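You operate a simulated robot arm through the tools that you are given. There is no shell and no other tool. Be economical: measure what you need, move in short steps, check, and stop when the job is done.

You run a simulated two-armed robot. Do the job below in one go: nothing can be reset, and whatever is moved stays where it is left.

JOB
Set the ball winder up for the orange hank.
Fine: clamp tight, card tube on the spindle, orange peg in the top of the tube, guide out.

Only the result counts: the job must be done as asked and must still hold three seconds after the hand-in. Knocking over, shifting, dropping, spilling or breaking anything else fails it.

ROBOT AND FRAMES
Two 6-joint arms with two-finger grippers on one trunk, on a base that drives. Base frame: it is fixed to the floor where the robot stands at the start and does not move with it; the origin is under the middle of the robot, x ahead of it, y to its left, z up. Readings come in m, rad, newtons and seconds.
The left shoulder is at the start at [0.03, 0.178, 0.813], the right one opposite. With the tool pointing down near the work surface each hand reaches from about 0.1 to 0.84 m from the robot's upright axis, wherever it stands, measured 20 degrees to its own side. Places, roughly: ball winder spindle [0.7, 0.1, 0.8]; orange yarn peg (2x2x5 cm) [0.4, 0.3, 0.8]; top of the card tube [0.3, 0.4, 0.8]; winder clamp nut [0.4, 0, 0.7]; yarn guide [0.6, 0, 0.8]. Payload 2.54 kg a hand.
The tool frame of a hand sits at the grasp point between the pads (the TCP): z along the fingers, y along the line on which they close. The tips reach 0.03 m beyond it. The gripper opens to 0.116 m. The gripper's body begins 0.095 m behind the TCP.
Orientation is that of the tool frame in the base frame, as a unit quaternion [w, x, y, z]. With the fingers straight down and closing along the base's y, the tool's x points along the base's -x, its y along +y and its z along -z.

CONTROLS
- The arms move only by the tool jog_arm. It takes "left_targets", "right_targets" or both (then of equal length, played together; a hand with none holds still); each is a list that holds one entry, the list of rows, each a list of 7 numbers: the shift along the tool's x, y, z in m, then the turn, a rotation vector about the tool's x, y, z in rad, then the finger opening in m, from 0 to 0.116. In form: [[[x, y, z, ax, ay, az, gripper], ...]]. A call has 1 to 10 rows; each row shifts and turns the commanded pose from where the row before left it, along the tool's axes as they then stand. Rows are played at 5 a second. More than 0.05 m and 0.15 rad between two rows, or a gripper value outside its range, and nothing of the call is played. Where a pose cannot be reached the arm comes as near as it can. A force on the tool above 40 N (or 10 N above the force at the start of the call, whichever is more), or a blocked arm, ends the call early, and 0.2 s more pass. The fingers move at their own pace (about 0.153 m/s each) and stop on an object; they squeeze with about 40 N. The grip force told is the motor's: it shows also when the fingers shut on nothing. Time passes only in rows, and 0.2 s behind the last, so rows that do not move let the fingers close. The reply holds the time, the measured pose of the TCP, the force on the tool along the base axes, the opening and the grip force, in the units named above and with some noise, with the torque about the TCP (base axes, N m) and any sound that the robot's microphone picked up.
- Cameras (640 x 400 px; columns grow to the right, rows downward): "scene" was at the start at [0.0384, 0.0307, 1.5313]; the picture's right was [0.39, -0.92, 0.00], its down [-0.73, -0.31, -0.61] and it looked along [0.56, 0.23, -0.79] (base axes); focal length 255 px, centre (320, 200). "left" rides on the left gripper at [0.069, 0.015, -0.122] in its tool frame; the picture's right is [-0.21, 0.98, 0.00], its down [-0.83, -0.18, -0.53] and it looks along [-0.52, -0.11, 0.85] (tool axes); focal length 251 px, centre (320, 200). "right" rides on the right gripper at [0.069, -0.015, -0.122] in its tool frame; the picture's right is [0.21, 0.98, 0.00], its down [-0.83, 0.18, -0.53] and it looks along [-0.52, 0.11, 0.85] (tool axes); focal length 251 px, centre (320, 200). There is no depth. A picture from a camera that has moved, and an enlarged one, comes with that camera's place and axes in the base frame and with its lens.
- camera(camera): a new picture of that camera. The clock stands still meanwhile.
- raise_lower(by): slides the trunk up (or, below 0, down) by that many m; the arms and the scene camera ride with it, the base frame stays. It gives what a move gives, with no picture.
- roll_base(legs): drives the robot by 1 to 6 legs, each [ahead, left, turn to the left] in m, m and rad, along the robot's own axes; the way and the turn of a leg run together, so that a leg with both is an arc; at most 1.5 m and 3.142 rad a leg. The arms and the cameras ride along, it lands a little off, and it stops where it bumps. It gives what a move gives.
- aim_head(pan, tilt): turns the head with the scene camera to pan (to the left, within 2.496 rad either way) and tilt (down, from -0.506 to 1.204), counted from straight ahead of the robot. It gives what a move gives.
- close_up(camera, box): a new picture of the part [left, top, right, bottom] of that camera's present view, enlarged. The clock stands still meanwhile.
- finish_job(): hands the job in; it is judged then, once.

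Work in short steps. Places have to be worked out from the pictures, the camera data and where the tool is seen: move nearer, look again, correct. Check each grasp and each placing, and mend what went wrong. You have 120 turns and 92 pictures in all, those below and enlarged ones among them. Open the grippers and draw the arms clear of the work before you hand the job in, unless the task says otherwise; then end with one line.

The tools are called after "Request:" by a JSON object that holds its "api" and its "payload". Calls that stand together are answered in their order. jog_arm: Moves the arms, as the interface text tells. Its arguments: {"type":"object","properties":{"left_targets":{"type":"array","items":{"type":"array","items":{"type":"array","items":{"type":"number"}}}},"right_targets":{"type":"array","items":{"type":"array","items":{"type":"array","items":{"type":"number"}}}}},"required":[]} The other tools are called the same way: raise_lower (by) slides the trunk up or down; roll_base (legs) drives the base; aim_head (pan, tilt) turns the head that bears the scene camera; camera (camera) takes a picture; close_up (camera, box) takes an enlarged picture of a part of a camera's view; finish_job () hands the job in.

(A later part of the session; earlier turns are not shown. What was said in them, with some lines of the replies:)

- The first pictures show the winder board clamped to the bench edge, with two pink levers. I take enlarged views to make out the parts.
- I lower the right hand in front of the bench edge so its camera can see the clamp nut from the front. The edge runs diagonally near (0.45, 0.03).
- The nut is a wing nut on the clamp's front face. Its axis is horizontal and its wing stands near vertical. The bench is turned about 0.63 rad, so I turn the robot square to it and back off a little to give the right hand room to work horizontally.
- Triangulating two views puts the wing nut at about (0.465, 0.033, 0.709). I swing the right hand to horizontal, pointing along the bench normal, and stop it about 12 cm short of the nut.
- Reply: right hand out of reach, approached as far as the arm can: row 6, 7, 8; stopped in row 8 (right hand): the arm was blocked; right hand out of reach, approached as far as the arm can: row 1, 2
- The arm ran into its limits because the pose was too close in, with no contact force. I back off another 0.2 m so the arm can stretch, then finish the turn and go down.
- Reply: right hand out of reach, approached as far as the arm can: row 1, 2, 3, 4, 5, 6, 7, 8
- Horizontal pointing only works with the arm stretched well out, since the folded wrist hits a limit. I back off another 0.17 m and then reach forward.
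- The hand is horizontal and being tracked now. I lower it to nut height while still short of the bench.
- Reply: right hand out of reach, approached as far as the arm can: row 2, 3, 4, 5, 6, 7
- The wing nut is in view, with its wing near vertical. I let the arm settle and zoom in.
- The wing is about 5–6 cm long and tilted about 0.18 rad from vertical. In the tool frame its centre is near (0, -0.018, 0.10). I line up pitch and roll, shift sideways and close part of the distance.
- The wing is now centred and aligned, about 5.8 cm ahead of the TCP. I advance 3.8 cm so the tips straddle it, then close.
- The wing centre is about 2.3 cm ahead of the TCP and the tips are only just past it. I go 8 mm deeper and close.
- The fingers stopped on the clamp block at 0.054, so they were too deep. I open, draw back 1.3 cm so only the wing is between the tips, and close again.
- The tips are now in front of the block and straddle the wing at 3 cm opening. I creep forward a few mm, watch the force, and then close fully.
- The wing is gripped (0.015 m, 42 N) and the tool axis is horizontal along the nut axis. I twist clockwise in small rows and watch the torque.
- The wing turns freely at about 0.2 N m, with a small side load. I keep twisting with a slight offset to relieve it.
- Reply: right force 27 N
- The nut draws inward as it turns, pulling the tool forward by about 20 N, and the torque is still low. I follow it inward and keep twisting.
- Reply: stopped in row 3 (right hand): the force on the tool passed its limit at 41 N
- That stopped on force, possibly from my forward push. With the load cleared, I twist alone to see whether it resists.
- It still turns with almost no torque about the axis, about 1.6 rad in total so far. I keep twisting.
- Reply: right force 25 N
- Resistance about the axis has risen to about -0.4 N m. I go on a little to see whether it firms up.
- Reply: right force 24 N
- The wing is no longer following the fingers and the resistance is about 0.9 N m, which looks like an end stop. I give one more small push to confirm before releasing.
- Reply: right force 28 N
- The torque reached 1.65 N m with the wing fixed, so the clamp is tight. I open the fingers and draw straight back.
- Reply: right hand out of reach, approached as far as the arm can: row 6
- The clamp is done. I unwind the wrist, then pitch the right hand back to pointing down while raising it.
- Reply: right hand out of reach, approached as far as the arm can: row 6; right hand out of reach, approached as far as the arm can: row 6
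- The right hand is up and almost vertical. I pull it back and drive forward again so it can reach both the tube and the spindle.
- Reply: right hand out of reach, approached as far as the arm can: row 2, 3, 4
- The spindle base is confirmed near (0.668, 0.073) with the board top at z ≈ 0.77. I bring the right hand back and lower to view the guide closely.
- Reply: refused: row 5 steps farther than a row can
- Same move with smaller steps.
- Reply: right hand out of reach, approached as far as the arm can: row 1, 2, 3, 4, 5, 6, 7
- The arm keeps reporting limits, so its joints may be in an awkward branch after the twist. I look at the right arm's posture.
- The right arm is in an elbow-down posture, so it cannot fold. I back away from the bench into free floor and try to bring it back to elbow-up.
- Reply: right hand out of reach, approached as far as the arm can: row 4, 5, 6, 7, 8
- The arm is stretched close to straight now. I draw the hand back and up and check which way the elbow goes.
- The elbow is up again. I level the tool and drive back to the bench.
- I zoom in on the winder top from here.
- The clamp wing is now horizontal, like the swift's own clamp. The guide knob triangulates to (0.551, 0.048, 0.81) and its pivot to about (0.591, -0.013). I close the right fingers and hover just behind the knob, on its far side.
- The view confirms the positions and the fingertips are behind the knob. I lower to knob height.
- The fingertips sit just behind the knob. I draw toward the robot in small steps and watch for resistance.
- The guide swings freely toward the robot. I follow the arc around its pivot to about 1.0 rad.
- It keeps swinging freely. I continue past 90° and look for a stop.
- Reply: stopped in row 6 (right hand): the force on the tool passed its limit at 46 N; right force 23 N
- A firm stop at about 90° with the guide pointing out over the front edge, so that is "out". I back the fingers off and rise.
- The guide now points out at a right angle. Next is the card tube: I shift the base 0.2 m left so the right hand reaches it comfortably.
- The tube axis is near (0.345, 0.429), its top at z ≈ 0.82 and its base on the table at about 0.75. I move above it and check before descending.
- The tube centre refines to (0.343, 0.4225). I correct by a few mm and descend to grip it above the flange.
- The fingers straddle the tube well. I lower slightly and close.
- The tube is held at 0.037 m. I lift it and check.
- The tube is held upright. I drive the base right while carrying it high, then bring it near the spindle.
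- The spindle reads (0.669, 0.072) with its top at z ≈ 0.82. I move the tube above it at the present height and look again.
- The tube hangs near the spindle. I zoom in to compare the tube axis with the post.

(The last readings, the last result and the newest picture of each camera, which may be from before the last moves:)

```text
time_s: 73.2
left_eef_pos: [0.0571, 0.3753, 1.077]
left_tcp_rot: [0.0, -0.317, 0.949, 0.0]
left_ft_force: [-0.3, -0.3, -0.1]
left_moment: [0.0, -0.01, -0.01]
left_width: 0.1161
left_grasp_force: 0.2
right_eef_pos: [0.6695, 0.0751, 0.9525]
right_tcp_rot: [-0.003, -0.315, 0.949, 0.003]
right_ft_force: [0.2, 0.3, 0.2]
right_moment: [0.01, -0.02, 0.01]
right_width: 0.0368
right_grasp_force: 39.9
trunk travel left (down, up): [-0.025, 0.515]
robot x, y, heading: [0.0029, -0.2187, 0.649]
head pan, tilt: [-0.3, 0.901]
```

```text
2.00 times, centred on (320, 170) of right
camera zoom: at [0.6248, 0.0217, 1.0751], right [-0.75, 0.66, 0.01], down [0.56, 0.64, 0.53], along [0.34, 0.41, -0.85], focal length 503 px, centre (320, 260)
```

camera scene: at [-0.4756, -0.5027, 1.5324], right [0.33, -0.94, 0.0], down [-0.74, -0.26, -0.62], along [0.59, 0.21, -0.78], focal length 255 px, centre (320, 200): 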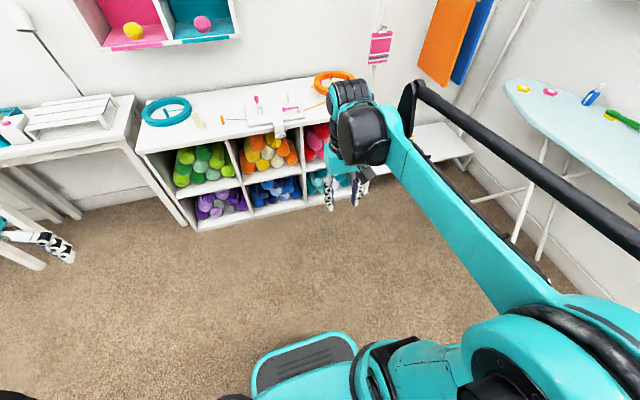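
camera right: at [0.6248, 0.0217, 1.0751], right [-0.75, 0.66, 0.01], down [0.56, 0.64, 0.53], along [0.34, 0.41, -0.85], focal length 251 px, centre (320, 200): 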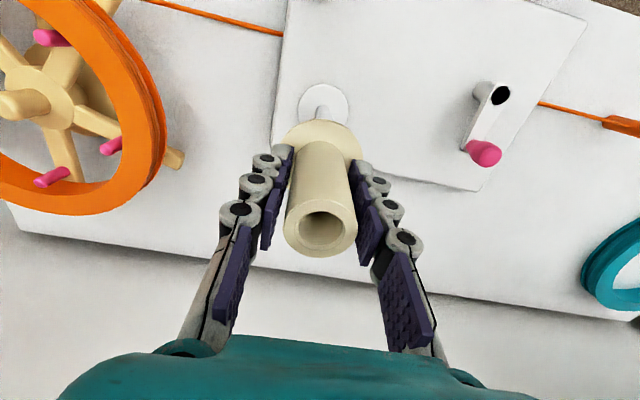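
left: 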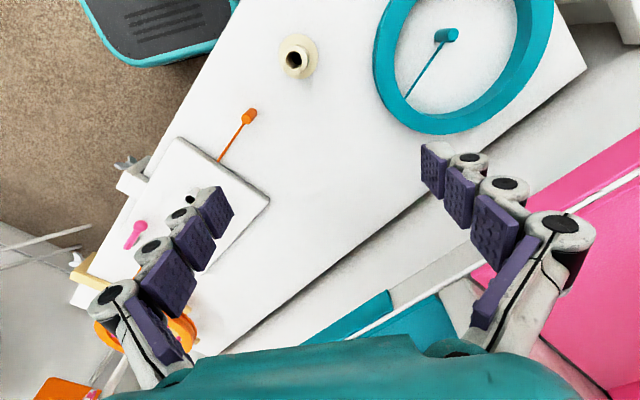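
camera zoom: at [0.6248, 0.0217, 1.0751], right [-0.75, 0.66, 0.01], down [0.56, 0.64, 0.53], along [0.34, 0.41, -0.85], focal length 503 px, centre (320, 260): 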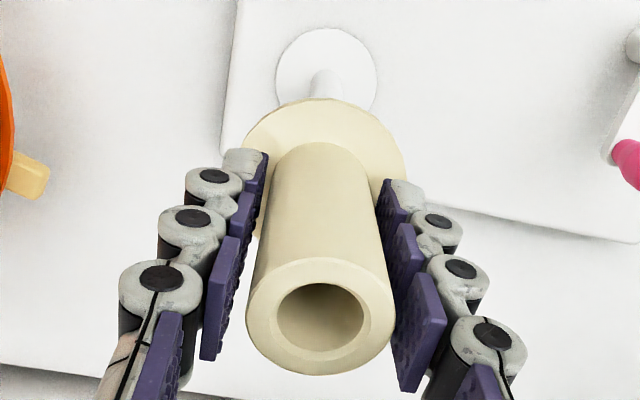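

Using the ellipse centres, the post is about 6 mm nearer the robot than the tube axis. I shift by that, lower to just above the post and look again.

Request:
{"api": "jog_arm", "payload": {"right_targets": [[[0.006, 0.001, 0, 0, 0, 0, 0.01], [0, 0, 0.03, 0, 0, 0, 0.01], [0, 0, 0.025, 0, 0, 0, 0.01], [0, 0, 0, 0, 0, 0, 0.01]]]}}

Request:
{"api": "close_up", "payload": {"camera": "right", "box": [240, 70, 400, 270]}}

Request:
{"api": "close_up", "payload": {"camera": "scene", "box": [290, 110, 390, 210]}}

```text
time_s: 74.2
left_eef_pos: [0.0574, 0.375, 1.0764]
left_tcp_rot: [0.0, -0.317, 0.948, 0.0]
left_ft_force: [-0.9, -0.9, 0.9]
left_moment: [0.01, 0.01, 0.05]
left_width: 0.1161
left_grasp_force: 0.1
right_eef_pos: [0.6633, 0.0731, 0.8977]
right_tcp_rot: [-0.004, -0.313, 0.95, 0.003]
right_ft_force: [-0.3, 0.1, 0.8]
right_moment: [0.02, 0.05, 0.02]
right_width: 0.0371
right_grasp_force: 40.3
trunk travel left (down, up): [-0.025, 0.515]
robot x, y, heading: [0.0076, -0.2141, 0.645]
head pan, tilt: [-0.3, 0.901]
```

```text
2.00 times, centred on (320, 170) of right
camera zoom: at [0.6188, 0.0191, 1.0197], right [-0.75, 0.66, 0.01], down [0.56, 0.64, 0.53], along [0.34, 0.41, -0.85], focal length 503 px, centre (320, 260)
```

zoom: 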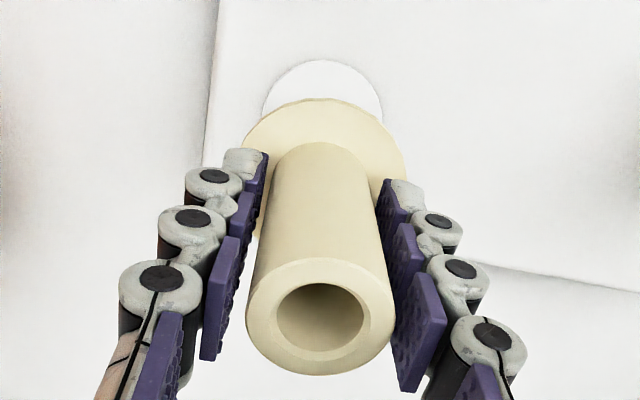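

```text
4.00 times, centred on (340, 160) of scene
camera zoom: at [0.0512, -0.2083, 1.5324], right [0.34, -0.94, 0.0], down [-0.74, -0.27, -0.62], along [0.58, 0.21, -0.78], focal length 1021 px, centre (240, 360)
```

zoom: 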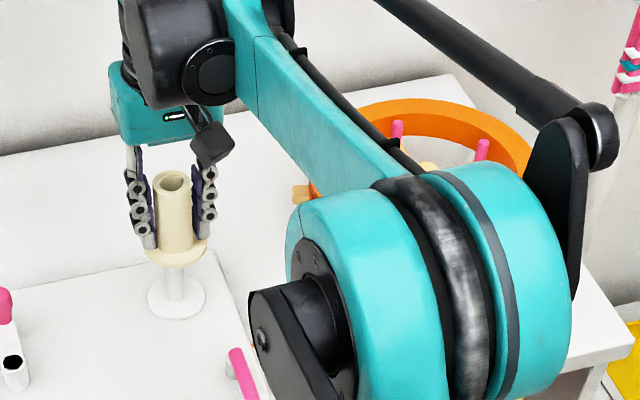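

Both views now show the tube in line with the post. I descend slowly and watch the contact force.

Request:
{"api": "jog_arm", "payload": {"right_targets": [[[0, 0, 0.008, 0, 0, 0, 0.01], [0, 0, 0.008, 0, 0, 0, 0.01], [0, 0, 0.007, 0, 0, 0, 0.01], [0, 0, 0.007, 0, 0, 0, 0.01]]]}}

Request:
{"api": "close_up", "payload": {"camera": "right", "box": [240, 70, 400, 270]}}

Request:
{"api": "close_up", "payload": {"camera": "scene", "box": [310, 130, 390, 210]}}

```text
time_s: 75.2
left_eef_pos: [0.0565, 0.3756, 1.0783]
left_tcp_rot: [-0.001, -0.317, 0.948, 0.0]
left_ft_force: [-0.4, -0.2, 0.4]
left_moment: [-0.01, 0.02, -0.05]
left_width: 0.1161
left_grasp_force: 0.0
right_eef_pos: [0.6616, 0.0733, 0.8677]
right_tcp_rot: [-0.002, -0.315, 0.949, 0.003]
right_ft_force: [0.1, 5.7, 8.4]
right_moment: [0.35, -0.01, -0.03]
right_width: 0.0365
right_grasp_force: 39.8
trunk travel left (down, up): [-0.025, 0.515]
robot x, y, heading: [0.0035, -0.2195, 0.645]
head pan, tilt: [-0.3, 0.901]
```

```text
2.00 times, centred on (320, 170) of right
camera zoom: at [0.6178, 0.0193, 0.9901], right [-0.75, 0.66, 0.01], down [0.56, 0.63, 0.53], along [0.34, 0.41, -0.85], focal length 503 px, centre (320, 260)
```

zoom: 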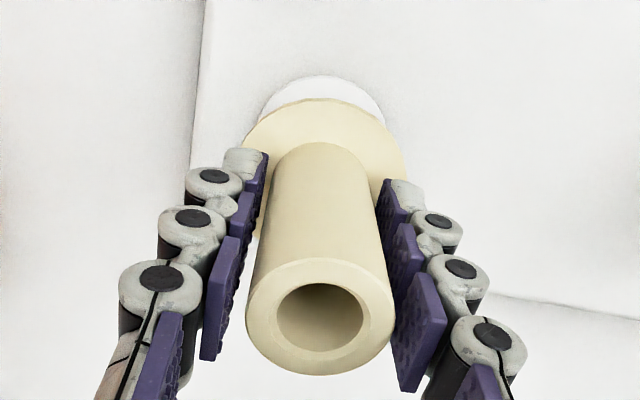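

```text
5.00 times, centred on (350, 170) of scene
camera zoom: at [0.0503, -0.2079, 1.5325], right [0.34, -0.94, 0.0], down [-0.74, -0.27, -0.62], along [0.58, 0.21, -0.78], focal length 1276 px, centre (170, 350)
```

zoom: 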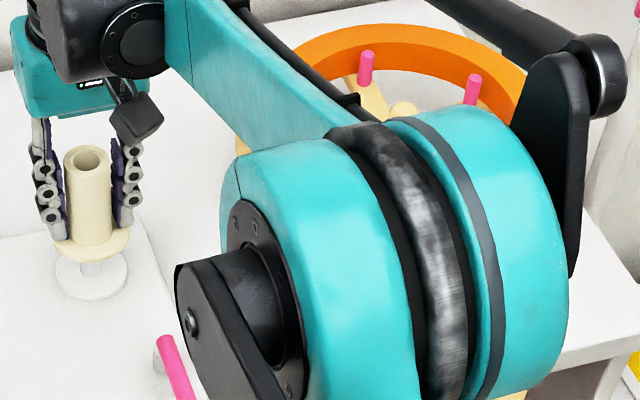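

First contact at the post tip gives about 8 N up with a side push toward +y, so the tube is a couple of mm short. I lift slightly, shift along the push and try again.

Request:
{"api": "jog_arm", "payload": {"right_targets": [[[0, 0, -0.005, 0, 0, 0, 0.01], [-0.0015, 0.0015, 0, 0, 0, 0, 0.01], [0, 0, 0.004, 0, 0, 0, 0.01], [0, 0, 0.003, 0, 0, 0, 0.01], [0, 0, 0.003, 0, 0, 0, 0.01]]]}}

```text
time_s: 76.4
left_eef_pos: [0.0571, 0.3752, 1.0775]
left_tcp_rot: [-0.001, -0.317, 0.948, 0.0]
left_ft_force: [0.7, 0.7, -0.3]
left_moment: [0.01, 0.02, 0.0]
left_width: 0.1163
left_grasp_force: 0.0
right_eef_pos: [0.6631, 0.0747, 0.862]
right_tcp_rot: [-0.004, -0.315, 0.949, 0.003]
right_ft_force: [-0.9, 3.1, 0.0]
right_moment: [0.12, 0.05, 0.02]
right_width: 0.0369
right_grasp_force: 39.5
trunk travel left (down, up): [-0.025, 0.515]
robot x, y, heading: [0.0041, -0.2184, 0.65]
head pan, tilt: [-0.3, 0.901]
```

The vertical force is gone, so the post is entering the tube. I shift a touch more and descend.

Request:
{"api": "jog_arm", "payload": {"right_targets": [[[-0.0006, 0.0008, 0.005, 0, 0, 0, 0.01], [0, 0, 0.007, 0, 0, 0, 0.01], [0, 0, 0.007, 0, 0, 0, 0.01], [0, 0, 0.006, 0, 0, 0, 0.01]]]}}

```text
time_s: 77.4
left_eef_pos: [0.0564, 0.3751, 1.0771]
left_tcp_rot: [-0.001, -0.318, 0.948, -0.001]
left_ft_force: [-0.4, 0.4, -0.2]
left_moment: [0.05, -0.01, 0.01]
left_width: 0.1159
left_grasp_force: 0.0
right_eef_pos: [0.6638, 0.075, 0.8373]
right_tcp_rot: [-0.004, -0.314, 0.95, 0.003]
right_ft_force: [0.3, -0.3, -1.1]
right_moment: [-0.04, 0.03, -0.04]
right_width: 0.0367
right_grasp_force: 40.0
trunk travel left (down, up): [-0.025, 0.515]
robot x, y, heading: [0.0037, -0.2188, 0.651]
head pan, tilt: [-0.3, 0.901]
```

It slides freely. I go down in small steps until it seats.

Request:
{"api": "jog_arm", "payload": {"right_targets": [[[0, 0, 0.005, 0, 0, 0, 0.01], [0, 0, 0.004, 0, 0, 0, 0.01], [0, 0, 0.003, 0, 0, 0, 0.01], [0, 0, 0.002, 0, 0, 0, 0.01]]]}}

```text
time_s: 78.4
left_eef_pos: [0.0562, 0.3734, 1.0772]
left_tcp_rot: [0.001, -0.317, 0.948, 0.0]
left_ft_force: [-0.3, -1.2, 0.1]
left_moment: [0.0, 0.0, 0.01]
left_width: 0.1161
left_grasp_force: 0.0
right_eef_pos: [0.6624, 0.0746, 0.8257]
right_tcp_rot: [-0.002, -0.314, 0.95, 0.004]
right_ft_force: [7.0, 1.5, 36.7]
right_moment: [0.11, -0.29, 0.01]
right_width: 0.0373
right_grasp_force: 40.1
trunk travel left (down, up): [-0.025, 0.515]
robot x, y, heading: [0.0055, -0.2161, 0.65]
head pan, tilt: [-0.3, 0.901]
```

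It is seated, with 37 N up at TCP z 0.826. I relieve the load, open and rise.

Request:
{"api": "jog_arm", "payload": {"right_targets": [[[0, 0, -0.002, 0, 0, 0, 0.01], [0, 0, 0, 0, 0, 0, 0.06], [0, 0, 0, 0, 0, 0, 0.07], [0, 0, -0.03, 0, 0, 0, 0.07], [0, 0, -0.04, 0, 0, 0, 0.07], [0, 0, -0.04, 0, 0, 0, 0.07], [0, 0, -0.03, 0, 0, 0, 0.07]]]}}

Request:
{"api": "camera", "payload": {"camera": "right"}}

Request:
{"api": "close_up", "payload": {"camera": "scene", "box": [250, 110, 410, 240]}}

```text
time_s: 80.0
left_eef_pos: [0.057, 0.3749, 1.0769]
left_tcp_rot: [-0.001, -0.317, 0.948, 0.0]
left_ft_force: [1.0, 0.0, 0.1]
left_moment: [0.01, -0.02, -0.03]
left_width: 0.1161
left_grasp_force: 0.1
right_eef_pos: [0.6631, 0.0715, 0.9655]
right_tcp_rot: [-0.004, -0.314, 0.949, 0.003]
right_ft_force: [-0.5, 1.5, -1.1]
right_moment: [0.04, 0.02, 0.02]
right_width: 0.0703
right_grasp_force: 0.0
trunk travel left (down, up): [-0.025, 0.515]
robot x, y, heading: [0.0044, -0.2219, 0.648]
head pan, tilt: [-0.3, 0.901]
```

```text
33 pictures are left
camera right: at [0.6178, 0.0184, 1.0884], right [-0.75, 0.66, 0.01], down [0.56, 0.64, 0.53], along [0.34, 0.41, -0.85], focal length 251 px, centre (320, 200)
```

right: 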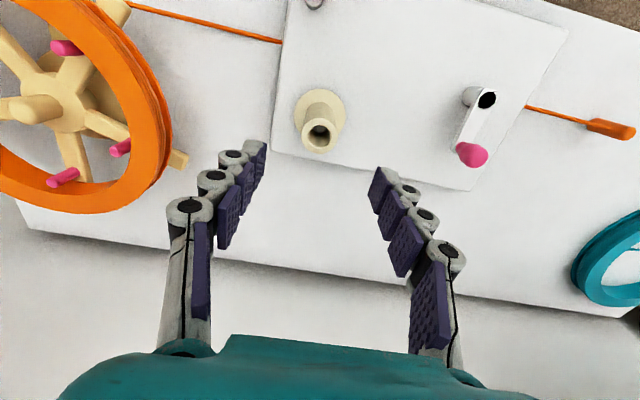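

```text
3.08 times, centred on (330, 175) of scene
camera zoom: at [0.0509, -0.2084, 1.5323], right [0.34, -0.94, 0.0], down [-0.74, -0.27, -0.62], along [0.58, 0.21, -0.78], focal length 785 px, centre (289, 277)
```

zoom: 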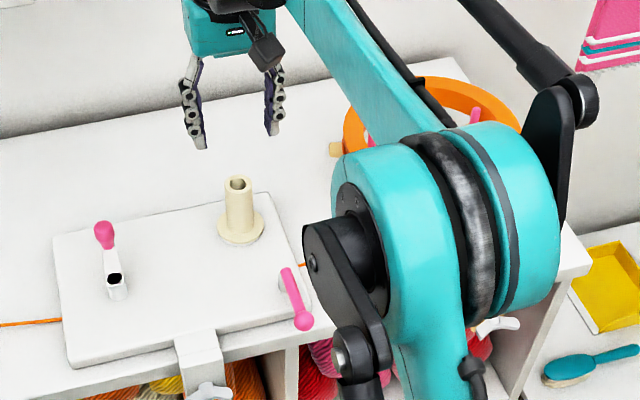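

The tube sits down on the spindle disk. The orange peg stands upright at about (0.405, 0.324) with its top near z 0.80. I shift the base left 0.15 m and bring the right hand above it.

Request:
{"api": "roll_base", "payload": {"legs": [[0, 0.15, 0]]}}

Request:
{"api": "jog_arm", "payload": {"right_targets": [[[0.011, 0.04, 0, 0, 0, 0, 0.06], [0.011, 0.04, 0, 0, 0, 0, 0.06], [0.011, 0.04, 0, 0, 0, 0, 0.06], [0.011, 0.04, 0, 0, 0, 0, 0.06], [0.012, 0.04, 0, 0, 0, 0, 0.06], [0, 0, 0, 0, 0, 0, 0.06]]]}}

Request:
{"api": "camera", "payload": {"camera": "right"}}

```text
time_s: 81.4
left_eef_pos: [-0.0337, 0.4948, 1.0768]
left_tcp_rot: [0.0, -0.317, 0.948, 0.0]
left_ft_force: [0.0, 0.4, -0.3]
left_moment: [-0.02, -0.06, -0.01]
left_width: 0.1161
left_grasp_force: 0.1
right_eef_pos: [0.5709, 0.1948, 0.965]
right_tcp_rot: [-0.003, -0.314, 0.949, 0.002]
right_ft_force: [0.5, 0.2, -0.6]
right_moment: [-0.04, -0.06, 0.02]
right_width: 0.0701
right_grasp_force: 0.1
trunk travel left (down, up): [-0.025, 0.515]
robot x, y, heading: [-0.0882, -0.0976, 0.646]
head pan, tilt: [-0.3, 0.901]
```

```text
time_s: 82.8
left_eef_pos: [-0.0338, 0.4944, 1.0764]
left_tcp_rot: [0.0, -0.318, 0.948, 0.0]
left_ft_force: [-0.4, -0.4, 0.2]
left_moment: [-0.03, -0.02, -0.02]
left_width: 0.1159
left_grasp_force: 0.1
right_eef_pos: [0.4068, 0.3199, 0.967]
right_tcp_rot: [-0.004, -0.314, 0.949, 0.002]
right_ft_force: [0.6, -0.6, -0.1]
right_moment: [0.0, -0.02, -0.01]
right_width: 0.0602
right_grasp_force: 0.0
trunk travel left (down, up): [-0.025, 0.515]
robot x, y, heading: [-0.0821, -0.0989, 0.646]
head pan, tilt: [-0.3, 0.901]
```

```text
31 pictures are left
camera right: at [0.3622, 0.2654, 1.089], right [-0.75, 0.66, 0.01], down [0.56, 0.64, 0.53], along [0.34, 0.41, -0.85], focal length 251 px, centre (320, 200)
```

right: 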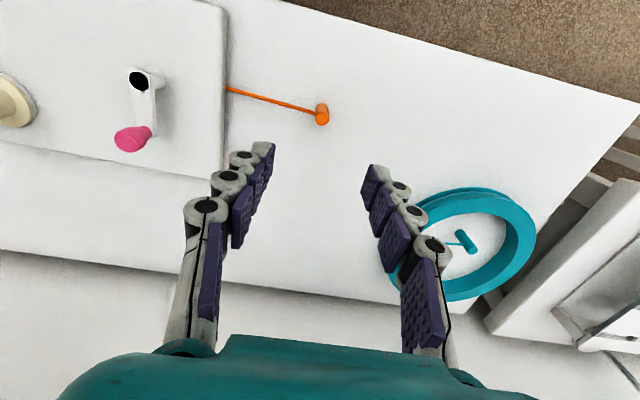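

The peg is directly below the hand to within 2 mm. I descend part way and check.

Request:
{"api": "jog_arm", "payload": {"right_targets": [[[0.001, 0.001, 0.035, 0, 0, 0, 0.06], [0, 0, 0.035, 0, 0, 0, 0.06], [0, 0, 0.03, 0, 0, 0, 0.06], [0, 0, 0, 0, 0, 0, 0.06]]]}}

Request:
{"api": "close_up", "payload": {"camera": "right", "box": [220, 70, 420, 230]}}

```text
time_s: 83.8
left_eef_pos: [-0.0341, 0.4941, 1.0763]
left_tcp_rot: [0.0, -0.319, 0.948, 0.0]
left_ft_force: [0.3, 0.4, -0.3]
left_moment: [-0.02, 0.0, 0.03]
left_width: 0.116
left_grasp_force: 0.0
right_eef_pos: [0.404, 0.3201, 0.8663]
right_tcp_rot: [-0.004, -0.314, 0.949, 0.003]
right_ft_force: [-0.6, 0.5, -0.1]
right_moment: [0.01, -0.01, -0.02]
right_width: 0.06
right_grasp_force: 0.0
trunk travel left (down, up): [-0.025, 0.515]
robot x, y, heading: [-0.0883, -0.0967, 0.65]
head pan, tilt: [-0.3, 0.901]
```

```text
2.50 times, centred on (320, 150) of right
camera zoom: at [0.3603, 0.2665, 0.9892], right [-0.76, 0.66, 0.01], down [0.56, 0.64, 0.53], along [0.34, 0.41, -0.85], focal length 629 px, centre (320, 325)
```

zoom: 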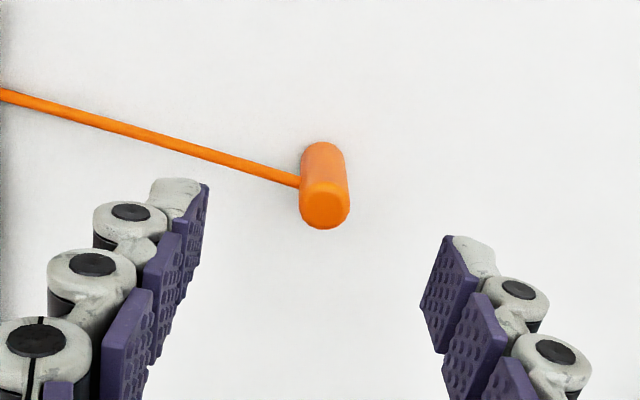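

The peg stands upright and its yarn leaves at mid height toward the hand's -y finger. I turn the hand about 80° so the fingers close across the yarn instead of onto it.

Request:
{"api": "jog_arm", "payload": {"right_targets": [[[0, 0, 0, 0, 0, 0.14, 0.06], [0, 0, 0, 0, 0, 0.14, 0.06], [0, 0, 0, 0, 0, 0.14, 0.06], [0, 0, 0, 0, 0, 0.14, 0.06], [0, 0, 0, 0, 0, 0.14, 0.06], [0, 0, 0, 0, 0, 0.14, 0.06], [0, 0, 0, 0, 0, 0.14, 0.06], [0, 0, 0, 0, 0, 0.14, 0.06], [0, 0, 0, 0, 0, 0.14, 0.06], [0, 0, 0, 0, 0, 0, 0.06]]]}}

Request:
{"api": "close_up", "payload": {"camera": "right", "box": [220, 70, 420, 230]}}

```text
time_s: 86.0
left_eef_pos: [-0.0345, 0.4948, 1.0764]
left_tcp_rot: [0.0, -0.318, 0.948, 0.001]
left_ft_force: [-0.4, 1.1, 0.5]
left_moment: [0.02, -0.02, 0.01]
left_width: 0.1162
left_grasp_force: 0.1
right_eef_pos: [0.4047, 0.3215, 0.8673]
right_tcp_rot: [-0.005, 0.306, 0.952, 0.0]
right_ft_force: [-0.2, 0.0, -0.2]
right_moment: [-0.03, 0.0, 0.02]
right_width: 0.0599
right_grasp_force: 0.2
trunk travel left (down, up): [-0.025, 0.515]
robot x, y, heading: [-0.088, -0.0955, 0.646]
head pan, tilt: [-0.3, 0.901]
```

```text
2.50 times, centred on (320, 150) of right
camera zoom: at [0.3416, 0.3485, 0.9906], right [0.39, 0.92, 0.0], down [0.78, -0.34, 0.53], along [0.48, -0.21, -0.85], focal length 629 px, centre (320, 325)
```

zoom: 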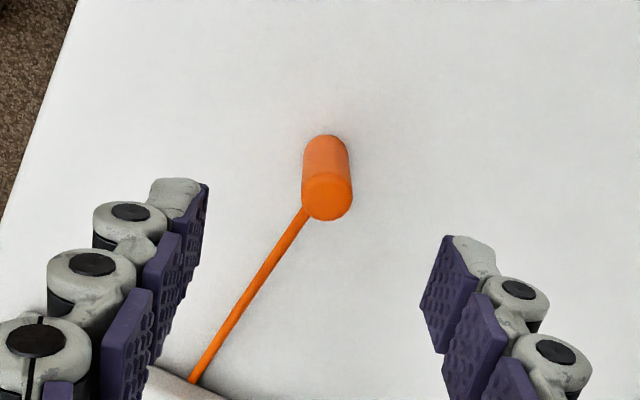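

The peg is centred within 2 mm. I turn a bit more so the yarn leaves straight between the fingers, then lower to grip the top 2 cm.

Request:
{"api": "jog_arm", "payload": {"right_targets": [[[0, 0, 0, 0, 0, 0.14, 0.06], [0, 0, 0, 0, 0, 0.14, 0.06], [0, 0, 0, 0, 0, 0.14, 0.06], [0, 0.0018, 0, 0, 0, 0, 0.06], [0, 0, 0.03, 0, 0, 0, 0.05], [0, 0, 0.026, 0, 0, 0, 0.05], [0, 0, 0, 0, 0, 0, 0.05]]]}}

Request:
{"api": "close_up", "payload": {"camera": "right", "box": [220, 110, 420, 270]}}

```text
time_s: 87.6
left_eef_pos: [-0.0349, 0.4956, 1.077]
left_tcp_rot: [0.001, -0.318, 0.948, 0.0]
left_ft_force: [0.2, 1.3, 0.3]
left_moment: [-0.01, 0.03, -0.02]
left_width: 0.1159
left_grasp_force: 0.1
right_eef_pos: [0.4051, 0.323, 0.8116]
right_tcp_rot: [-0.005, 0.496, 0.868, -0.001]
right_ft_force: [0.1, 0.3, 0.6]
right_moment: [-0.02, 0.01, 0.01]
right_width: 0.0501
right_grasp_force: 0.1
trunk travel left (down, up): [-0.025, 0.515]
robot x, y, heading: [-0.0842, -0.0941, 0.642]
head pan, tilt: [-0.3, 0.901]
```

```text
2.50 times, centred on (320, 190) of right
camera zoom: at [0.3596, 0.374, 0.935], right [0.73, 0.68, 0.0], down [0.58, -0.62, 0.53], along [0.35, -0.39, -0.85], focal length 629 px, centre (320, 225)
```

zoom: 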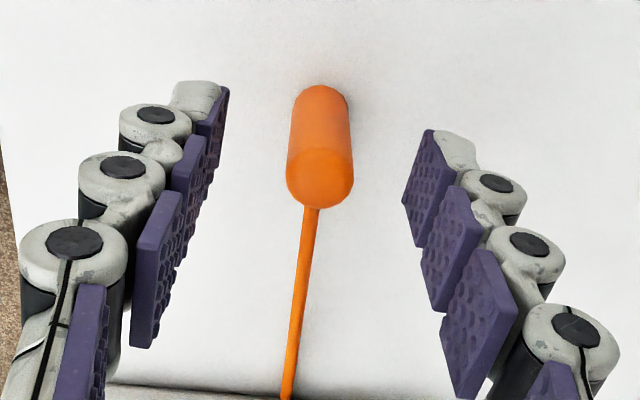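

It is well centred with the yarn clear of both fingers. I close on the peg.

Request:
{"api": "jog_arm", "payload": {"right_targets": [[[0, 0, 0, 0, 0, 0, 0.03], [0, 0, 0, 0, 0, 0, 0.005], [0, 0, 0, 0, 0, 0, 0.005]]]}}

Request:
{"api": "jog_arm", "payload": {"right_targets": [[[0, 0, -0.01, 0, 0, 0, 0.005], [0, 0, -0.02, 0, 0, 0, 0.005], [0, 0, -0.04, 0, 0, 0, 0.005], [0, 0, -0.04, 0, 0, 0, 0.005], [0, 0, -0.04, 0, 0, 0, 0.005], [0, 0, 0, 0, 0, 0, 0.005]]]}}

Request:
{"api": "close_up", "payload": {"camera": "right", "box": [220, 110, 420, 270]}}

```text
time_s: 88.4
left_eef_pos: [-0.0331, 0.4962, 1.0765]
left_tcp_rot: [0.0, -0.318, 0.948, 0.0]
left_ft_force: [0.2, 0.1, 0.3]
left_moment: [0.03, 0.0, 0.05]
left_width: 0.1161
left_grasp_force: 0.0
right_eef_pos: [0.4049, 0.3241, 0.8124]
right_tcp_rot: [-0.004, 0.497, 0.868, -0.001]
right_ft_force: [0.1, -0.2, -0.1]
right_moment: [0.0, 0.02, 0.02]
right_width: 0.014
right_grasp_force: 39.9
trunk travel left (down, up): [-0.025, 0.515]
robot x, y, heading: [-0.0898, -0.0966, 0.652]
head pan, tilt: [-0.3, 0.901]
```

```text
time_s: 89.8
left_eef_pos: [-0.0336, 0.4951, 1.0773]
left_tcp_rot: [0.0, -0.318, 0.948, 0.0]
left_ft_force: [0.2, -0.1, 0.0]
left_moment: [0.03, 0.02, 0.04]
left_width: 0.116
left_grasp_force: 0.0
right_eef_pos: [0.4078, 0.3238, 0.9624]
right_tcp_rot: [-0.005, 0.497, 0.868, -0.001]
right_ft_force: [0.6, 0.0, -0.1]
right_moment: [-0.03, 0.03, 0.03]
right_width: 0.0139
right_grasp_force: 40.3
trunk travel left (down, up): [-0.025, 0.515]
robot x, y, heading: [-0.0828, -0.0975, 0.644]
head pan, tilt: [-0.3, 0.901]
```

```text
2.50 times, centred on (320, 190) of right
camera zoom: at [0.3608, 0.3744, 1.0858], right [0.73, 0.68, 0.0], down [0.58, -0.62, 0.53], along [0.35, -0.39, -0.85], focal length 629 px, centre (320, 225)
```

zoom: 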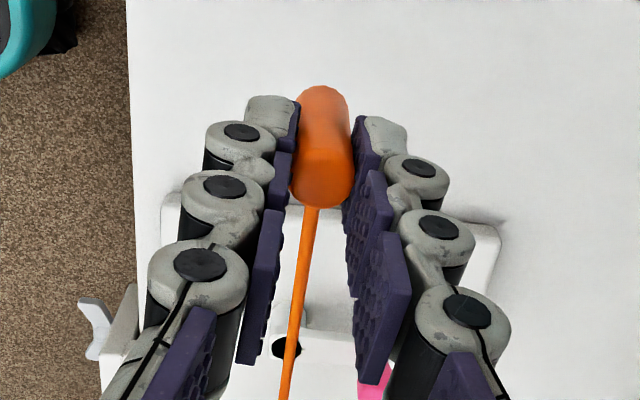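

The peg is held (14 mm thick) and lifted. I carry it over to the tube at about (0.663, 0.0745).

Request:
{"api": "jog_arm", "payload": {"right_targets": [[[-0.043, 0.0117, 0, 0, 0, 0, 0.005], [-0.043, 0.0117, 0, 0, 0, 0, 0.005], [-0.043, 0.0117, 0, 0, 0, 0, 0.005], [-0.043, 0.0117, 0, 0, 0, 0, 0.005], [-0.043, 0.0117, 0, 0, 0, 0, 0.005], [-0.043, 0.0118, 0, 0, 0, 0, 0.005], [-0.043, 0.0118, 0, 0, 0, 0, 0.005], [-0.043, 0.0118, 0, 0, 0, 0, 0.005], [0, 0, 0, 0, 0, 0, 0.005]]]}}

Request:
{"api": "camera", "payload": {"camera": "right"}}

Request:
{"api": "close_up", "payload": {"camera": "scene", "box": [300, 80, 440, 220]}}

```text
time_s: 91.8
left_eef_pos: [-0.0347, 0.4957, 1.0761]
left_tcp_rot: [0.0, -0.318, 0.948, 0.0]
left_ft_force: [0.1, 0.1, 0.3]
left_moment: [0.02, -0.02, -0.02]
left_width: 0.1159
left_grasp_force: 0.0
right_eef_pos: [0.6615, 0.0735, 0.9596]
right_tcp_rot: [-0.005, 0.497, 0.868, 0.0]
right_ft_force: [0.0, 0.4, 0.1]
right_moment: [0.0, 0.02, 0.0]
right_width: 0.0138
right_grasp_force: 40.1
trunk travel left (down, up): [-0.025, 0.515]
robot x, y, heading: [-0.0813, -0.0992, 0.65]
head pan, tilt: [-0.3, 0.901]
```

```text
26 pictures are left
camera right: at [0.6159, 0.1245, 1.0831], right [0.73, 0.68, 0.0], down [0.58, -0.62, 0.53], along [0.36, -0.39, -0.85], focal length 251 px, centre (320, 200)
```

right: 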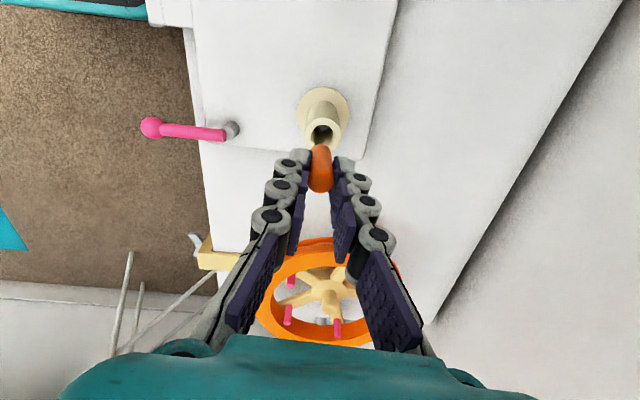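

```text
2.86 times, centred on (370, 150) of scene
camera zoom: at [-0.0399, -0.0879, 1.5324], right [0.34, -0.94, 0.0], down [-0.74, -0.27, -0.62], along [0.58, 0.21, -0.78], focal length 729 px, centre (177, 343)
```

zoom: 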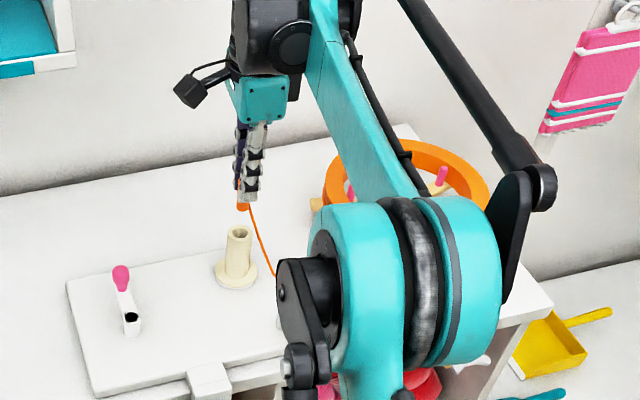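

The peg hangs over the tube mouth to within 1–2 mm. I lower it to just above the rim and check closely.

Request:
{"api": "jog_arm", "payload": {"right_targets": [[[0.001, 0.001, 0.015, 0, 0, 0, 0.005], [0, 0, 0.015, 0, 0, 0, 0.005], [0, 0, 0, 0, 0, 0, 0.005]]]}}

Request:
{"api": "close_up", "payload": {"camera": "right", "box": [240, 80, 400, 220]}}

Request:
{"api": "close_up", "payload": {"camera": "scene", "box": [360, 120, 430, 190]}}

```text
time_s: 92.6
left_eef_pos: [-0.0342, 0.4949, 1.0756]
left_tcp_rot: [0.0, -0.317, 0.948, 0.001]
left_ft_force: [0.4, 0.7, -0.4]
left_moment: [0.0, 0.0, 0.01]
left_width: 0.116
left_grasp_force: 0.1
right_eef_pos: [0.663, 0.0736, 0.9287]
right_tcp_rot: [-0.005, 0.497, 0.868, 0.0]
right_ft_force: [0.6, 0.2, 0.0]
right_moment: [-0.01, 0.01, 0.01]
right_width: 0.0141
right_grasp_force: 40.0
trunk travel left (down, up): [-0.025, 0.515]
robot x, y, heading: [-0.0869, -0.1015, 0.649]
head pan, tilt: [-0.3, 0.901]
```

```text
2.86 times, centred on (320, 150) of right
camera zoom: at [0.6163, 0.1252, 1.0516], right [0.73, 0.68, 0.0], down [0.58, -0.62, 0.53], along [0.35, -0.39, -0.85], focal length 718 px, centre (320, 343)
```

zoom: 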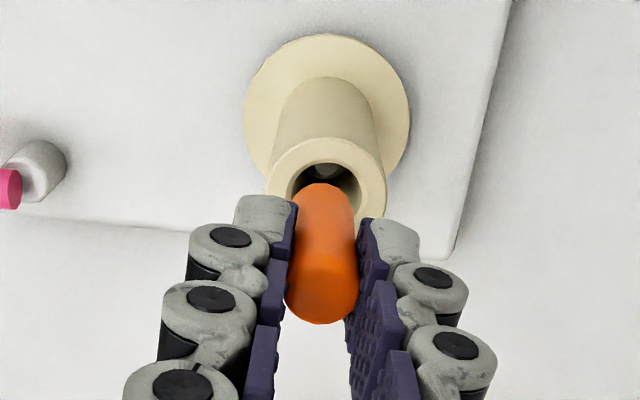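

```text
5.71 times, centred on (395, 155) of scene
camera zoom: at [-0.0394, -0.0882, 1.5324], right [0.34, -0.94, 0.0], down [-0.74, -0.27, -0.62], along [0.58, 0.21, -0.78], focal length 1458 px, centre (-109, 457)
```

zoom: 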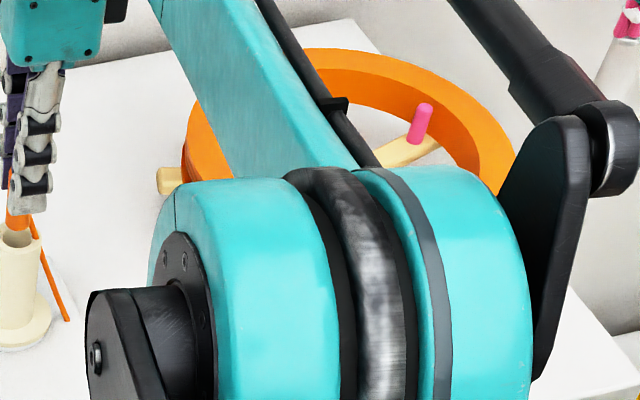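

The peg's lower end is within about 2 mm of the hole centre. I nudge it and lower slowly into the tube.

Request:
{"api": "jog_arm", "payload": {"right_targets": [[[-0.002, 0.0005, 0, 0, 0, 0, 0.005], [0, 0, 0.008, 0, 0, 0, 0.005], [0, 0, 0.008, 0, 0, 0, 0.005], [0, 0, 0.006, 0, 0, 0, 0.005], [0, 0, 0.005, 0, 0, 0, 0.005]]]}}

Request:
{"api": "close_up", "payload": {"camera": "right", "box": [240, 80, 400, 220]}}

```text
time_s: 93.8
left_eef_pos: [-0.035, 0.4947, 1.0771]
left_tcp_rot: [0.0, -0.318, 0.948, 0.0]
left_ft_force: [-0.4, -0.3, 0.6]
left_moment: [-0.02, -0.04, -0.01]
left_width: 0.1161
left_grasp_force: 0.1
right_eef_pos: [0.664, 0.0736, 0.9011]
right_tcp_rot: [-0.005, 0.497, 0.867, 0.0]
right_ft_force: [0.4, -0.2, -0.3]
right_moment: [0.02, 0.03, -0.03]
right_width: 0.0138
right_grasp_force: 40.0
trunk travel left (down, up): [-0.025, 0.515]
robot x, y, heading: [-0.0879, -0.0998, 0.644]
head pan, tilt: [-0.3, 0.901]
```

```text
2.86 times, centred on (320, 150) of right
camera zoom: at [0.6178, 0.1234, 1.0241], right [0.73, 0.68, 0.0], down [0.58, -0.62, 0.53], along [0.35, -0.39, -0.85], focal length 718 px, centre (320, 343)
```

zoom: 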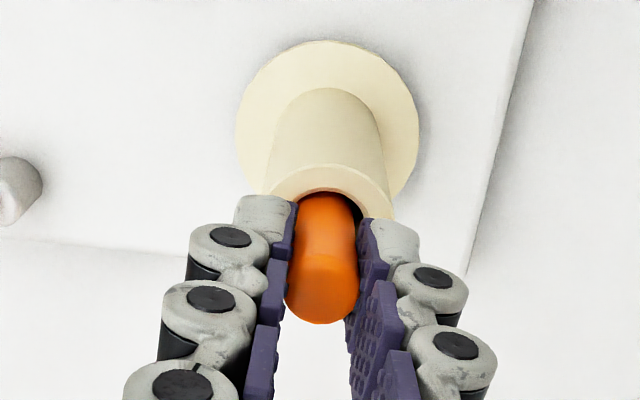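

The peg is in the mouth with no force. I lower further with a slight lateral nudge until it rests.

Request:
{"api": "jog_arm", "payload": {"right_targets": [[[0, 0.001, 0.005, 0, 0, 0, 0.005], [0, 0, 0.004, 0, 0, 0, 0.005], [0, 0, 0.003, 0, 0, 0, 0.005], [0, 0, 0.003, 0, 0, 0, 0.005]]]}}

```text
time_s: 94.8
left_eef_pos: [-0.0364, 0.4958, 1.0772]
left_tcp_rot: [0.001, -0.318, 0.948, 0.0]
left_ft_force: [0.2, 0.5, 0.4]
left_moment: [-0.04, 0.01, 0.03]
left_width: 0.1158
left_grasp_force: 0.0
right_eef_pos: [0.6625, 0.0735, 0.8915]
right_tcp_rot: [-0.004, 0.497, 0.868, 0.001]
right_ft_force: [3.1, 1.4, 28.2]
right_moment: [0.17, -0.25, -0.03]
right_width: 0.0138
right_grasp_force: 39.3
trunk travel left (down, up): [-0.025, 0.515]
robot x, y, heading: [-0.0877, -0.0989, 0.644]
head pan, tilt: [-0.3, 0.901]
stopped in row 4 (right hand): the force on the tool passed its limit at 45 N (the readings are from after the stop); the commanded pose is now the measured one
```

Contact at TCP z 0.8915. I look to judge whether the peg rests on the post inside or catches on something.

Request:
{"api": "close_up", "payload": {"camera": "right", "box": [240, 80, 400, 220]}}

Request:
{"api": "close_up", "payload": {"camera": "scene", "box": [330, 120, 410, 200]}}

```text
2.86 times, centred on (320, 150) of right
camera zoom: at [0.6164, 0.1239, 1.0145], right [0.73, 0.68, 0.0], down [0.58, -0.62, 0.53], along [0.36, -0.39, -0.85], focal length 718 px, centre (320, 343)
```

zoom: 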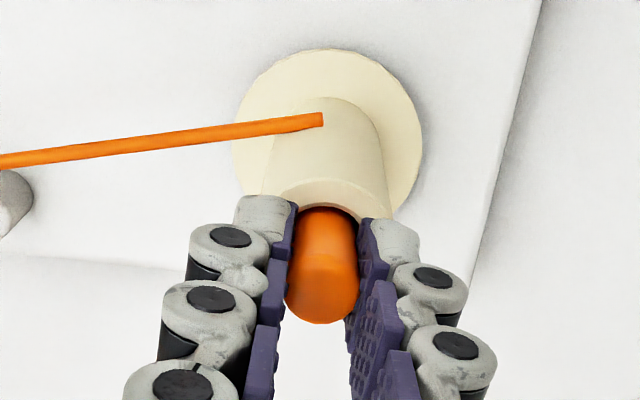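

```text
5.00 times, centred on (370, 160) of scene
camera zoom: at [-0.0417, -0.0887, 1.5326], right [0.34, -0.94, 0.0], down [-0.74, -0.27, -0.62], along [0.59, 0.21, -0.78], focal length 1276 px, centre (70, 400)
```

zoom: 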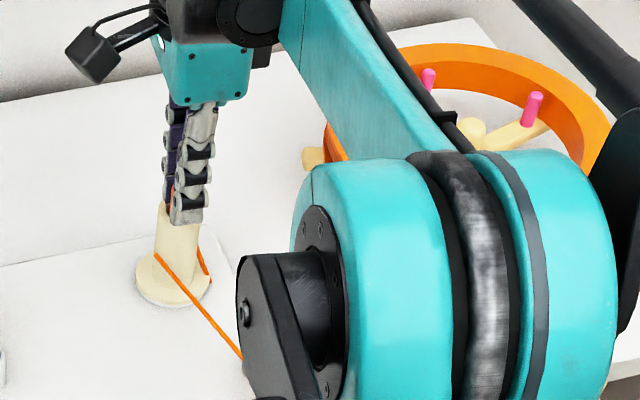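

The peg is in the tube top and the yarn now wraps round the tube. I relieve the push, open and rise straight up.

Request:
{"api": "jog_arm", "payload": {"right_targets": [[[0, 0, -0.0015, 0, 0, 0, 0.005], [0, 0, 0, 0, 0, 0, 0.03], [0, 0, 0, 0, 0, 0, 0.05], [0, 0, -0.03, 0, 0, 0, 0.05], [0, 0, -0.04, 0, 0, 0, 0.05], [0, 0, -0.03, 0, 0, 0, 0.05], [0, 0, 0, 0, 0, 0, 0.05]]]}}

Request:
{"api": "camera", "payload": {"camera": "right"}}

Request:
{"api": "close_up", "payload": {"camera": "scene", "box": [280, 110, 440, 230]}}

```text
time_s: 96.4
left_eef_pos: [-0.034, 0.4956, 1.0768]
left_tcp_rot: [0.0, -0.318, 0.948, -0.001]
left_ft_force: [0.9, -0.8, -0.1]
left_moment: [0.0, 0.01, 0.02]
left_width: 0.116
left_grasp_force: 0.2
right_eef_pos: [0.6659, 0.07, 0.9904]
right_tcp_rot: [-0.004, 0.497, 0.868, 0.001]
right_ft_force: [-0.9, 0.8, -0.5]
right_moment: [0.02, 0.02, 0.03]
right_width: 0.0499
right_grasp_force: 0.2
trunk travel left (down, up): [-0.025, 0.515]
robot x, y, heading: [-0.0837, -0.0964, 0.649]
head pan, tilt: [-0.3, 0.901]
```

```text
19 pictures are left
camera right: at [0.6199, 0.1222, 1.1123], right [0.73, 0.68, 0.0], down [0.58, -0.62, 0.53], along [0.36, -0.39, -0.85], focal length 251 px, centre (320, 200)
```

right: 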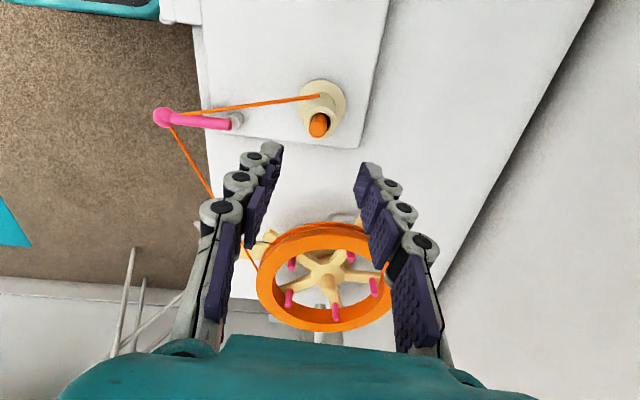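

```text
3.33 times, centred on (360, 170) of scene
camera zoom: at [-0.0391, -0.0881, 1.5323], right [0.34, -0.94, 0.0], down [-0.74, -0.27, -0.62], along [0.58, 0.21, -0.78], focal length 850 px, centre (187, 300)
```

zoom: 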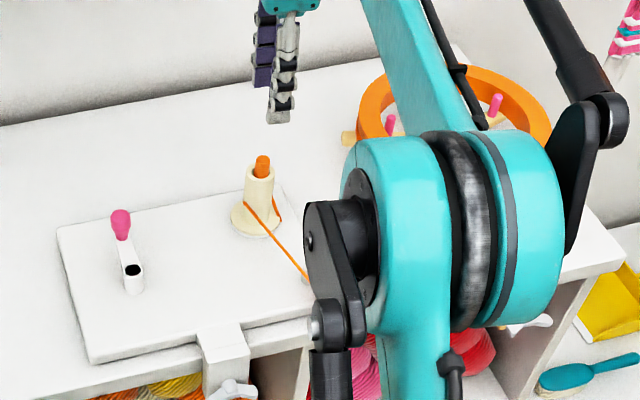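

The yarn now runs swift → guide eye → tube, with the peg in the top. I draw the right hand back, clear of the bench, and check once more.

Request:
{"api": "jog_arm", "payload": {"right_targets": [[[0, 0, -0.04, 0, 0, 0, 0.05], [0, -0.045, 0, 0, 0, 0, 0.05], [0, -0.045, 0, 0, 0, 0, 0.05], [0, -0.045, 0, 0, 0, 0, 0.05], [0, -0.045, 0, 0, 0, 0, 0.05], [0, -0.045, 0, 0, 0, 0, 0.05], [0, -0.045, 0, 0, 0, 0, 0.05], [0, 0, 0, 0, 0, 0, 0.1]]]}}

Request:
{"api": "roll_base", "payload": {"legs": [[-0.2, 0, 0]]}}

Request:
{"api": "close_up", "payload": {"camera": "scene", "box": [220, 60, 460, 240]}}

```text
time_s: 98.2
left_eef_pos: [-0.0336, 0.4941, 1.0763]
left_tcp_rot: [0.0, -0.318, 0.948, 0.0]
left_ft_force: [0.4, 0.3, 0.0]
left_moment: [0.02, 0.01, 0.01]
left_width: 0.116
left_grasp_force: 0.1
right_eef_pos: [0.4349, -0.0639, 1.0335]
right_tcp_rot: [-0.004, 0.497, 0.868, 0.001]
right_ft_force: [0.4, 0.0, -0.7]
right_moment: [-0.02, 0.01, -0.02]
right_width: 0.0999
right_grasp_force: 0.1
trunk travel left (down, up): [-0.025, 0.515]
robot x, y, heading: [-0.0833, -0.0959, 0.649]
head pan, tilt: [-0.3, 0.901]
```

```text
time_s: 99.8
left_eef_pos: [-0.1927, 0.3739, 1.0774]
left_tcp_rot: [0.001, -0.318, 0.948, 0.0]
left_ft_force: [-1.1, 0.3, 0.5]
left_moment: [0.02, -0.05, 0.02]
left_width: 0.1158
left_grasp_force: 0.0
right_eef_pos: [0.2757, -0.1837, 1.0338]
right_tcp_rot: [-0.004, 0.497, 0.868, 0.001]
right_ft_force: [-0.3, -1.0, 0.7]
right_moment: [0.05, -0.04, -0.02]
right_width: 0.1
right_grasp_force: 0.1
trunk travel left (down, up): [-0.025, 0.515]
robot x, y, heading: [-0.2433, -0.218, 0.645]
head pan, tilt: [-0.3, 0.901]
```

```text
2.22 times, centred on (340, 150) of scene
camera zoom: at [-0.1995, -0.2091, 1.5324], right [0.34, -0.94, 0.0], down [-0.74, -0.26, -0.62], along [0.59, 0.21, -0.78], focal length 567 px, centre (276, 311)
```

zoom: 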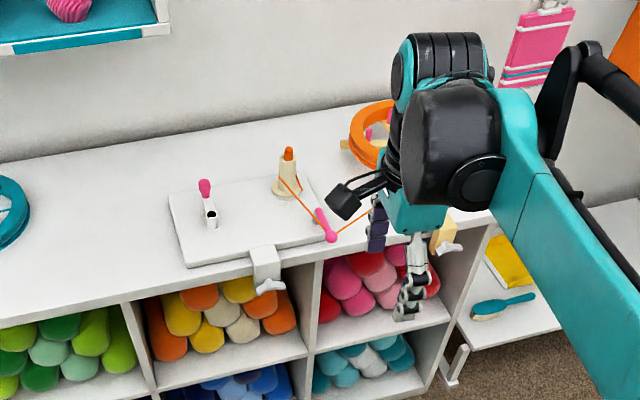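

Everything holds: the clamp wing is tight, the tube is seated, the peg is in its top, and the guide is out with the yarn through it. Both arms are clear, so I hand in.

Request:
{"api": "finish_job", "payload": {}}

```text
The job is handed in.
```

The ball winder is set up for the orange hank: the clamp is tight, the card tube is on the spindle, the orange peg is in the top of the tube, and the guide is swung out; I've handed the job in.
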